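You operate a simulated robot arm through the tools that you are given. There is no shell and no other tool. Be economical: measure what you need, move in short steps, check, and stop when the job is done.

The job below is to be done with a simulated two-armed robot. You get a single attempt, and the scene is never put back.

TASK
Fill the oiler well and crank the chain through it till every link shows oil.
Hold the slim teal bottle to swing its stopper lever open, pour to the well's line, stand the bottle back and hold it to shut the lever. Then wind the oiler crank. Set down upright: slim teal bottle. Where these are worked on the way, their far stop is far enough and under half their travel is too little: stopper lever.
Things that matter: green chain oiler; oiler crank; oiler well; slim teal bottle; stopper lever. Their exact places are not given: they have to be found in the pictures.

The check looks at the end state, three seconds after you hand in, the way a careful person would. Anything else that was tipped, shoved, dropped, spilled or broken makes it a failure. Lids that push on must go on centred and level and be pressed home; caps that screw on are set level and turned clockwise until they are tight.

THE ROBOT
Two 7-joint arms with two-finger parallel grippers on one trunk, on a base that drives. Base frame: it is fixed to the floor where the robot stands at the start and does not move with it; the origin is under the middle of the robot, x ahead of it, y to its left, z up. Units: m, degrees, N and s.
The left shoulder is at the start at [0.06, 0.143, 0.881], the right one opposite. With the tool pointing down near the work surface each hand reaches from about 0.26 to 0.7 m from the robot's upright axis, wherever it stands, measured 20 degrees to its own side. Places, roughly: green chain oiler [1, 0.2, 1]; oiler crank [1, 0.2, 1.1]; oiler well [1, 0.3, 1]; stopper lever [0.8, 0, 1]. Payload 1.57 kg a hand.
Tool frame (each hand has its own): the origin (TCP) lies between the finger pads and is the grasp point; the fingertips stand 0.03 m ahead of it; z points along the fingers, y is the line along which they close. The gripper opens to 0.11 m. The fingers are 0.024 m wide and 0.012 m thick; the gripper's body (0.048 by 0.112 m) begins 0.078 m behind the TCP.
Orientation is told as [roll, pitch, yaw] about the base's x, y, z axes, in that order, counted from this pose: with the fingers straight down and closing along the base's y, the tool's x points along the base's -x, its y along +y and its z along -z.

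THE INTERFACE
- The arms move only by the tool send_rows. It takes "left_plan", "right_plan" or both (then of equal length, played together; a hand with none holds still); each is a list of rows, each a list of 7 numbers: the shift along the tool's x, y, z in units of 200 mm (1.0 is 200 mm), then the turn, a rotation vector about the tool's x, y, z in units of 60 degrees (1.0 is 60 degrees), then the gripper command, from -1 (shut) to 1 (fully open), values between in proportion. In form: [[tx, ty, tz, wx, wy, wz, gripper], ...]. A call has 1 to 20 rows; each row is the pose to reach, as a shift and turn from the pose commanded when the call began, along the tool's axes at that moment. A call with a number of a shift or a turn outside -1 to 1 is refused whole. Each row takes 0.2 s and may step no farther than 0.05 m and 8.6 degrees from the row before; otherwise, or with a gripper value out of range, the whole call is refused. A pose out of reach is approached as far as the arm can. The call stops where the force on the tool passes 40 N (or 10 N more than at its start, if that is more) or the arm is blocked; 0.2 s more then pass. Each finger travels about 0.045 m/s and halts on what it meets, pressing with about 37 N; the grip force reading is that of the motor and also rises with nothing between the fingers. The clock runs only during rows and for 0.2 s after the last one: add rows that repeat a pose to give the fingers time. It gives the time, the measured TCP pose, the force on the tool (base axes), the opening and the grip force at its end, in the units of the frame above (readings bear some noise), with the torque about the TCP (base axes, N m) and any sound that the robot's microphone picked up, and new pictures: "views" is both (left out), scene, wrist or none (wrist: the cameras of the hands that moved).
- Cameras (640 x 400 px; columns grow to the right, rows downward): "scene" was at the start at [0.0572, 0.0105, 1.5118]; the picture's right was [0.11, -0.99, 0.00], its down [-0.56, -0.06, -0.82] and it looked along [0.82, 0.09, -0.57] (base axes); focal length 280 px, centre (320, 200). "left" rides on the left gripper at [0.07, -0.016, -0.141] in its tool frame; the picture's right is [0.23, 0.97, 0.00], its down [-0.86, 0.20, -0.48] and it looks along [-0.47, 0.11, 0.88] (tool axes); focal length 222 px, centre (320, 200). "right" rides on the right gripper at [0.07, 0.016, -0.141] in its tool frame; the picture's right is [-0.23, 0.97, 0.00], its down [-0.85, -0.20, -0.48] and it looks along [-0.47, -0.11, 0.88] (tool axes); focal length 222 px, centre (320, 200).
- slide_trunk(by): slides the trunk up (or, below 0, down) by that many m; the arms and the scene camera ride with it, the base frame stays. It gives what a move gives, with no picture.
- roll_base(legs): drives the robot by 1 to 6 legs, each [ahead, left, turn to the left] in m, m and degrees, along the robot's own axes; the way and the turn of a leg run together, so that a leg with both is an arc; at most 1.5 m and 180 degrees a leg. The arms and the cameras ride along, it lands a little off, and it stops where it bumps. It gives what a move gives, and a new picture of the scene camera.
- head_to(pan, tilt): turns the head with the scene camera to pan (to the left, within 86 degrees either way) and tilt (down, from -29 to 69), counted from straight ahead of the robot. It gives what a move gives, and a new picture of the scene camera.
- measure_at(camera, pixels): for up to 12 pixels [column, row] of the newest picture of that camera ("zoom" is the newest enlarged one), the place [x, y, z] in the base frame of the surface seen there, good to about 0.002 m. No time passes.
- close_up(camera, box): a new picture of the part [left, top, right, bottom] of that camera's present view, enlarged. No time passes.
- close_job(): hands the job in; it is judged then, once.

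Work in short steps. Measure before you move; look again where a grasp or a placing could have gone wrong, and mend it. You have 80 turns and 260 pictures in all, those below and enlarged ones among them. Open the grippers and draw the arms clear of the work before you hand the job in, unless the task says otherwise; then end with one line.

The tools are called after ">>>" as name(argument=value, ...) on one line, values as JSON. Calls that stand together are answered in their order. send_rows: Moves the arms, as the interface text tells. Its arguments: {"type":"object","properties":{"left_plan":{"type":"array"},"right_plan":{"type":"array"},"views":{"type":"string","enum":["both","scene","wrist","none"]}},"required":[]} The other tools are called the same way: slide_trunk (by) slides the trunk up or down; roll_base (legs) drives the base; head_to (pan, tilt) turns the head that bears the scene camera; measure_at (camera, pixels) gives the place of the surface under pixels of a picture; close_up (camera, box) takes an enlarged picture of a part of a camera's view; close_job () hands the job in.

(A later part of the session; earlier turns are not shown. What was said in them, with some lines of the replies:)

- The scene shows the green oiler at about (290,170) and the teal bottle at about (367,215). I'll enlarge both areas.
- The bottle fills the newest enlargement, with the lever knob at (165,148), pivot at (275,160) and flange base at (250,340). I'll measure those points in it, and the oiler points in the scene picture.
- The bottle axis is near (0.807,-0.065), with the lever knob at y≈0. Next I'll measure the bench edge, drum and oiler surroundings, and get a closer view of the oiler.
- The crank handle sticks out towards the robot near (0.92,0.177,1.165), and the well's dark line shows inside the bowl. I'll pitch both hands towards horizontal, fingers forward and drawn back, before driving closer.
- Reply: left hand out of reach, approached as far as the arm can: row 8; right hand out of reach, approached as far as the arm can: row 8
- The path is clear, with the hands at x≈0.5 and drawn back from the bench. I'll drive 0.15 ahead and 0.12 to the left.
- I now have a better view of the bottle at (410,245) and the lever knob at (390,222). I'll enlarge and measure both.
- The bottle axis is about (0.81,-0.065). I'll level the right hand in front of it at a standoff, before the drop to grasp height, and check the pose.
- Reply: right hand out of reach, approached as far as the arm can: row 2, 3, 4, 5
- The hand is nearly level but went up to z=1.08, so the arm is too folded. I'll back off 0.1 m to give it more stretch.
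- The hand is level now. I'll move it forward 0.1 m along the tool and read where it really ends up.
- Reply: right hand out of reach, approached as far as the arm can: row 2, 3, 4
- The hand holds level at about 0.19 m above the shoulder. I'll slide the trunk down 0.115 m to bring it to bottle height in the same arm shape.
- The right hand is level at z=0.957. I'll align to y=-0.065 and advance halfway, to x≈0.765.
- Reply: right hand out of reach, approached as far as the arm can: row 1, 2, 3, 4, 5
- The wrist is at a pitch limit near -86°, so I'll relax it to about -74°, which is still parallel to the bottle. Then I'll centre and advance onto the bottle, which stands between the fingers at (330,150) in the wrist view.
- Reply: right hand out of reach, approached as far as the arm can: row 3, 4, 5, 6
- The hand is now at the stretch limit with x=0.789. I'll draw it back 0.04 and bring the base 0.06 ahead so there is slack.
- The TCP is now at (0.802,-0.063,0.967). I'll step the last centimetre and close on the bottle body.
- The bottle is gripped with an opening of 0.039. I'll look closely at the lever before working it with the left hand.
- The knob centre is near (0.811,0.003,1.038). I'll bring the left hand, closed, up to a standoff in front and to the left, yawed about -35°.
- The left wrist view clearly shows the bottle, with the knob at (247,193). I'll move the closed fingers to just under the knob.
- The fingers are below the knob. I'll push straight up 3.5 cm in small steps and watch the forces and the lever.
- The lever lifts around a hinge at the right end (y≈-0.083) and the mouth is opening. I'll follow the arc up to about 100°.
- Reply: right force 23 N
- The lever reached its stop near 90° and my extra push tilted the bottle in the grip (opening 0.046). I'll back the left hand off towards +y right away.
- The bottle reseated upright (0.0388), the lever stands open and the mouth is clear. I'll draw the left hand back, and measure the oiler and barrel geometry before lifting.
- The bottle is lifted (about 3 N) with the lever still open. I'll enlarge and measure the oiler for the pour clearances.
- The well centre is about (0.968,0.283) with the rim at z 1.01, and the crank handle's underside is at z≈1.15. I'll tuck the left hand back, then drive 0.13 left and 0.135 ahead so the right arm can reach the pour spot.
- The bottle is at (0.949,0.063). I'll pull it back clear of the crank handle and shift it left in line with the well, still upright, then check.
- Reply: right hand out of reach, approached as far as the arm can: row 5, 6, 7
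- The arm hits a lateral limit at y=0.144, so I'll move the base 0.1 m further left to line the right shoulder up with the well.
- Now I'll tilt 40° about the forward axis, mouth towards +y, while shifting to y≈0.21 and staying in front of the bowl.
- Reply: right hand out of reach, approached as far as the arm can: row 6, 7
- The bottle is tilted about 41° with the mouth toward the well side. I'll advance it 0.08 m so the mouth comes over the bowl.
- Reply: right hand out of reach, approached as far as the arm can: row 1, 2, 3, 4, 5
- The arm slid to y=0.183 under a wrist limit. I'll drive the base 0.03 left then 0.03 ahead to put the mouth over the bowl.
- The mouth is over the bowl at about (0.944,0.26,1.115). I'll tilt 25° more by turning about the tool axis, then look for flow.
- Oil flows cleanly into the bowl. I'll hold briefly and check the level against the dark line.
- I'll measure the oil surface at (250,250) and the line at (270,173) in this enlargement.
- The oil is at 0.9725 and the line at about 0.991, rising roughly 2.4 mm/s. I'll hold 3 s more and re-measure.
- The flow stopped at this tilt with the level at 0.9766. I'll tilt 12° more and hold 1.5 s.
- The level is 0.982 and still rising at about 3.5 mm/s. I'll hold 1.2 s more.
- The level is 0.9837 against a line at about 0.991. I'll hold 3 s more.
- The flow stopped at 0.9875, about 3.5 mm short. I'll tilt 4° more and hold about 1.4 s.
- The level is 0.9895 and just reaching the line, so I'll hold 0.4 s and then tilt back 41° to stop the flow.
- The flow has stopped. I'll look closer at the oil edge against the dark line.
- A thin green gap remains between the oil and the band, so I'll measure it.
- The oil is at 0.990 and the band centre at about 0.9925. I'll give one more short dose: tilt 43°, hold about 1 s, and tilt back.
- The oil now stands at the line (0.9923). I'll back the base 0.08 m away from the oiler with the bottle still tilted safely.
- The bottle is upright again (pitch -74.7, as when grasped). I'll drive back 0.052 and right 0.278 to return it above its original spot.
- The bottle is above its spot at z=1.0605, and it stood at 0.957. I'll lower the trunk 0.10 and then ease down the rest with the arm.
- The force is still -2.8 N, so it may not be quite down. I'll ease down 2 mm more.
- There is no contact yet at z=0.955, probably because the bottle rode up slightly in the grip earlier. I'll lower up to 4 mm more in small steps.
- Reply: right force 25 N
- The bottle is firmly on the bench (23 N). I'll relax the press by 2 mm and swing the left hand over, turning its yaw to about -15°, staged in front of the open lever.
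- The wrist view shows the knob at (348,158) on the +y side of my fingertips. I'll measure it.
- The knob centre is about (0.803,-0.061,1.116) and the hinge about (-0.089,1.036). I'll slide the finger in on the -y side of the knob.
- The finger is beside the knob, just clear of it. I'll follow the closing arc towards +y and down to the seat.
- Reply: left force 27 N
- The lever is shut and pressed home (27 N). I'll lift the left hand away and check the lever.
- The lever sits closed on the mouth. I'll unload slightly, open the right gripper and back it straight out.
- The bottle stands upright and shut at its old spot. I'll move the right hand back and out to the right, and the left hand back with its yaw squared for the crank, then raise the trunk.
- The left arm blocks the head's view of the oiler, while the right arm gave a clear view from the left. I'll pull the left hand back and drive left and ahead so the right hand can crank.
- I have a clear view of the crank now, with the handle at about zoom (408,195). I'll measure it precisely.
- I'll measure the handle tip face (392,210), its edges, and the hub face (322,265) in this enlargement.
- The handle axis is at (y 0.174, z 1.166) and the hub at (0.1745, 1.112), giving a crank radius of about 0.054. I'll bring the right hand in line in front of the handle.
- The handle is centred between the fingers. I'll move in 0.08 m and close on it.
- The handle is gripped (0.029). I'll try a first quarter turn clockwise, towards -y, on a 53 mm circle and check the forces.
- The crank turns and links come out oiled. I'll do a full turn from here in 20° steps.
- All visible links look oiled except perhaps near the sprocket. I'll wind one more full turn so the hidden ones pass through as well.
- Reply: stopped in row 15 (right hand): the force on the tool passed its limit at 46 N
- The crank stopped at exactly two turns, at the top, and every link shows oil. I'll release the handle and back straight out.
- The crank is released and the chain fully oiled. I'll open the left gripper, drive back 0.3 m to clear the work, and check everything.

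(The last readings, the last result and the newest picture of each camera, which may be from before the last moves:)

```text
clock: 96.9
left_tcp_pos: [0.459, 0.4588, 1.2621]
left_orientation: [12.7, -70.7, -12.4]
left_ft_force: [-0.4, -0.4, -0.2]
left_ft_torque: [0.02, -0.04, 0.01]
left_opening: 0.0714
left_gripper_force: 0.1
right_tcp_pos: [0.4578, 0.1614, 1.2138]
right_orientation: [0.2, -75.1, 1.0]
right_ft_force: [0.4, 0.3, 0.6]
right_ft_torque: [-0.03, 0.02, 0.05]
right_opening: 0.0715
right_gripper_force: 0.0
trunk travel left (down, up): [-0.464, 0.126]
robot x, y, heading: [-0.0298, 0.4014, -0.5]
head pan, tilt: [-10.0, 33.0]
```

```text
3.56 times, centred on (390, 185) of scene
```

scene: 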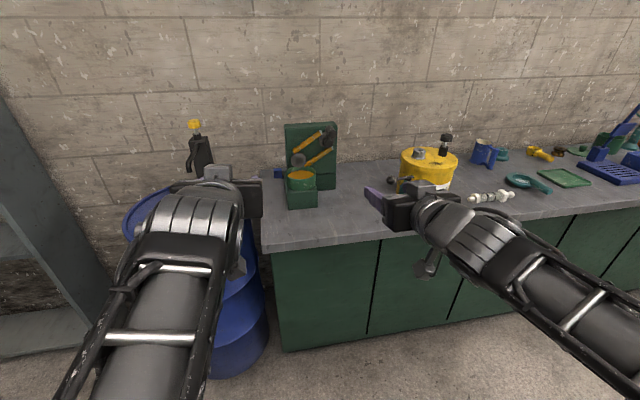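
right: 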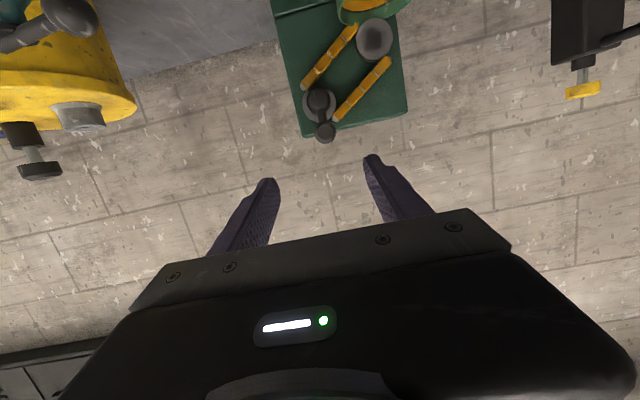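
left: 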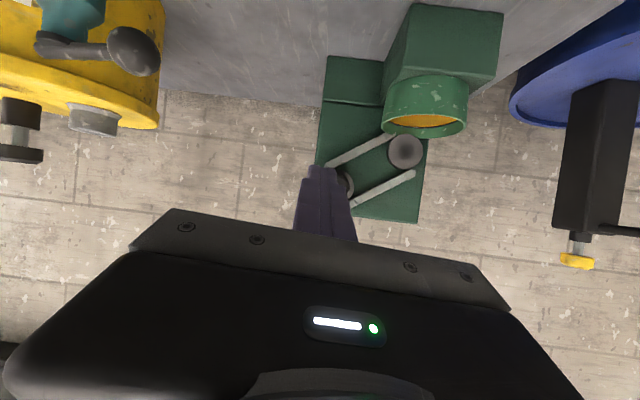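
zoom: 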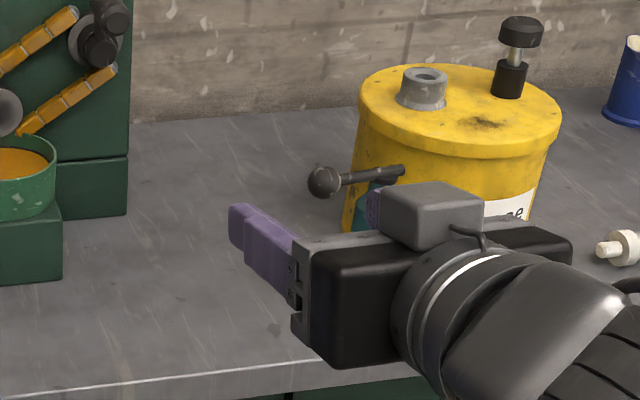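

The lever is shut, the crank is at its end, and the arms are clear. I'll drive sideways a little for one last unobstructed look at the bottle and the well level.

>>> roll_base(legs=[[0, -0.3, 0]])

>>> close_up(camera="scene", box=[210, 110, 390, 230])

```text
clock: 98.9
left_tcp_pos: [0.4574, 0.1646, 1.2607]
left_orientation: [12.8, -70.7, -12.5]
left_ft_force: [0.5, -0.6, -0.4]
left_ft_torque: [-0.01, -0.01, 0.0]
left_opening: 0.0715
left_gripper_force: 0.0
right_tcp_pos: [0.4545, -0.1353, 1.2147]
right_orientation: [0.4, -75.1, 0.8]
right_ft_force: [0.8, 0.0, 0.8]
right_ft_torque: [0.03, -0.03, 0.01]
right_opening: 0.0712
right_gripper_force: 0.1
trunk travel left (down, up): [-0.464, 0.126]
robot x, y, heading: [-0.0333, 0.1053, -0.5]
head pan, tilt: [-10.0, 33.0]
```

scene: 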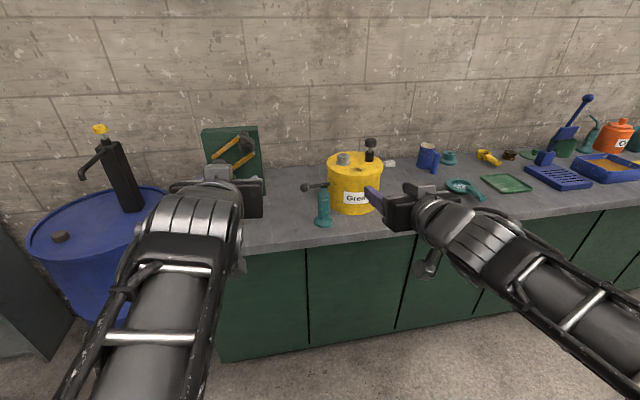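

```text
3.33 times, centred on (300, 170) of scene
```

zoom: 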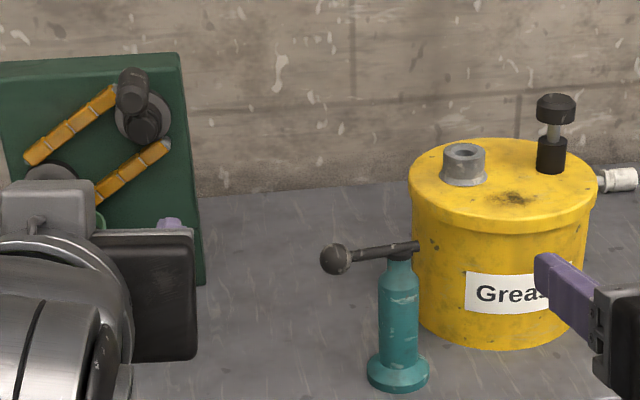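

The bottle stands upright with its lever down. A quick measurement will confirm the lever sits at its original height.

>>> measure_at(camera="zoom", pixels=[[335, 258], [365, 253], [385, 250], [412, 246], [398, 275], [398, 340]])

```text
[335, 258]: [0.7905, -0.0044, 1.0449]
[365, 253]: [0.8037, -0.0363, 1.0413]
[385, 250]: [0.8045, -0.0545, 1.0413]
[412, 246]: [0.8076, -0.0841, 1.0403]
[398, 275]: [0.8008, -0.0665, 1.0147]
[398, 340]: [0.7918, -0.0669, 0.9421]
```

The lever is level at z≈1.041 along its length, the same as at the start, so it is fully shut and I'm handing in.

>>> close_job()

```text
The job is handed in.
```

I filled the oiler well to its line and wound the crank two full turns to its stop; every visible link of the chain shows oil. The slim teal bottle stands upright at its old place with its lever shut, and both hands are open and clear. The job is handed in.
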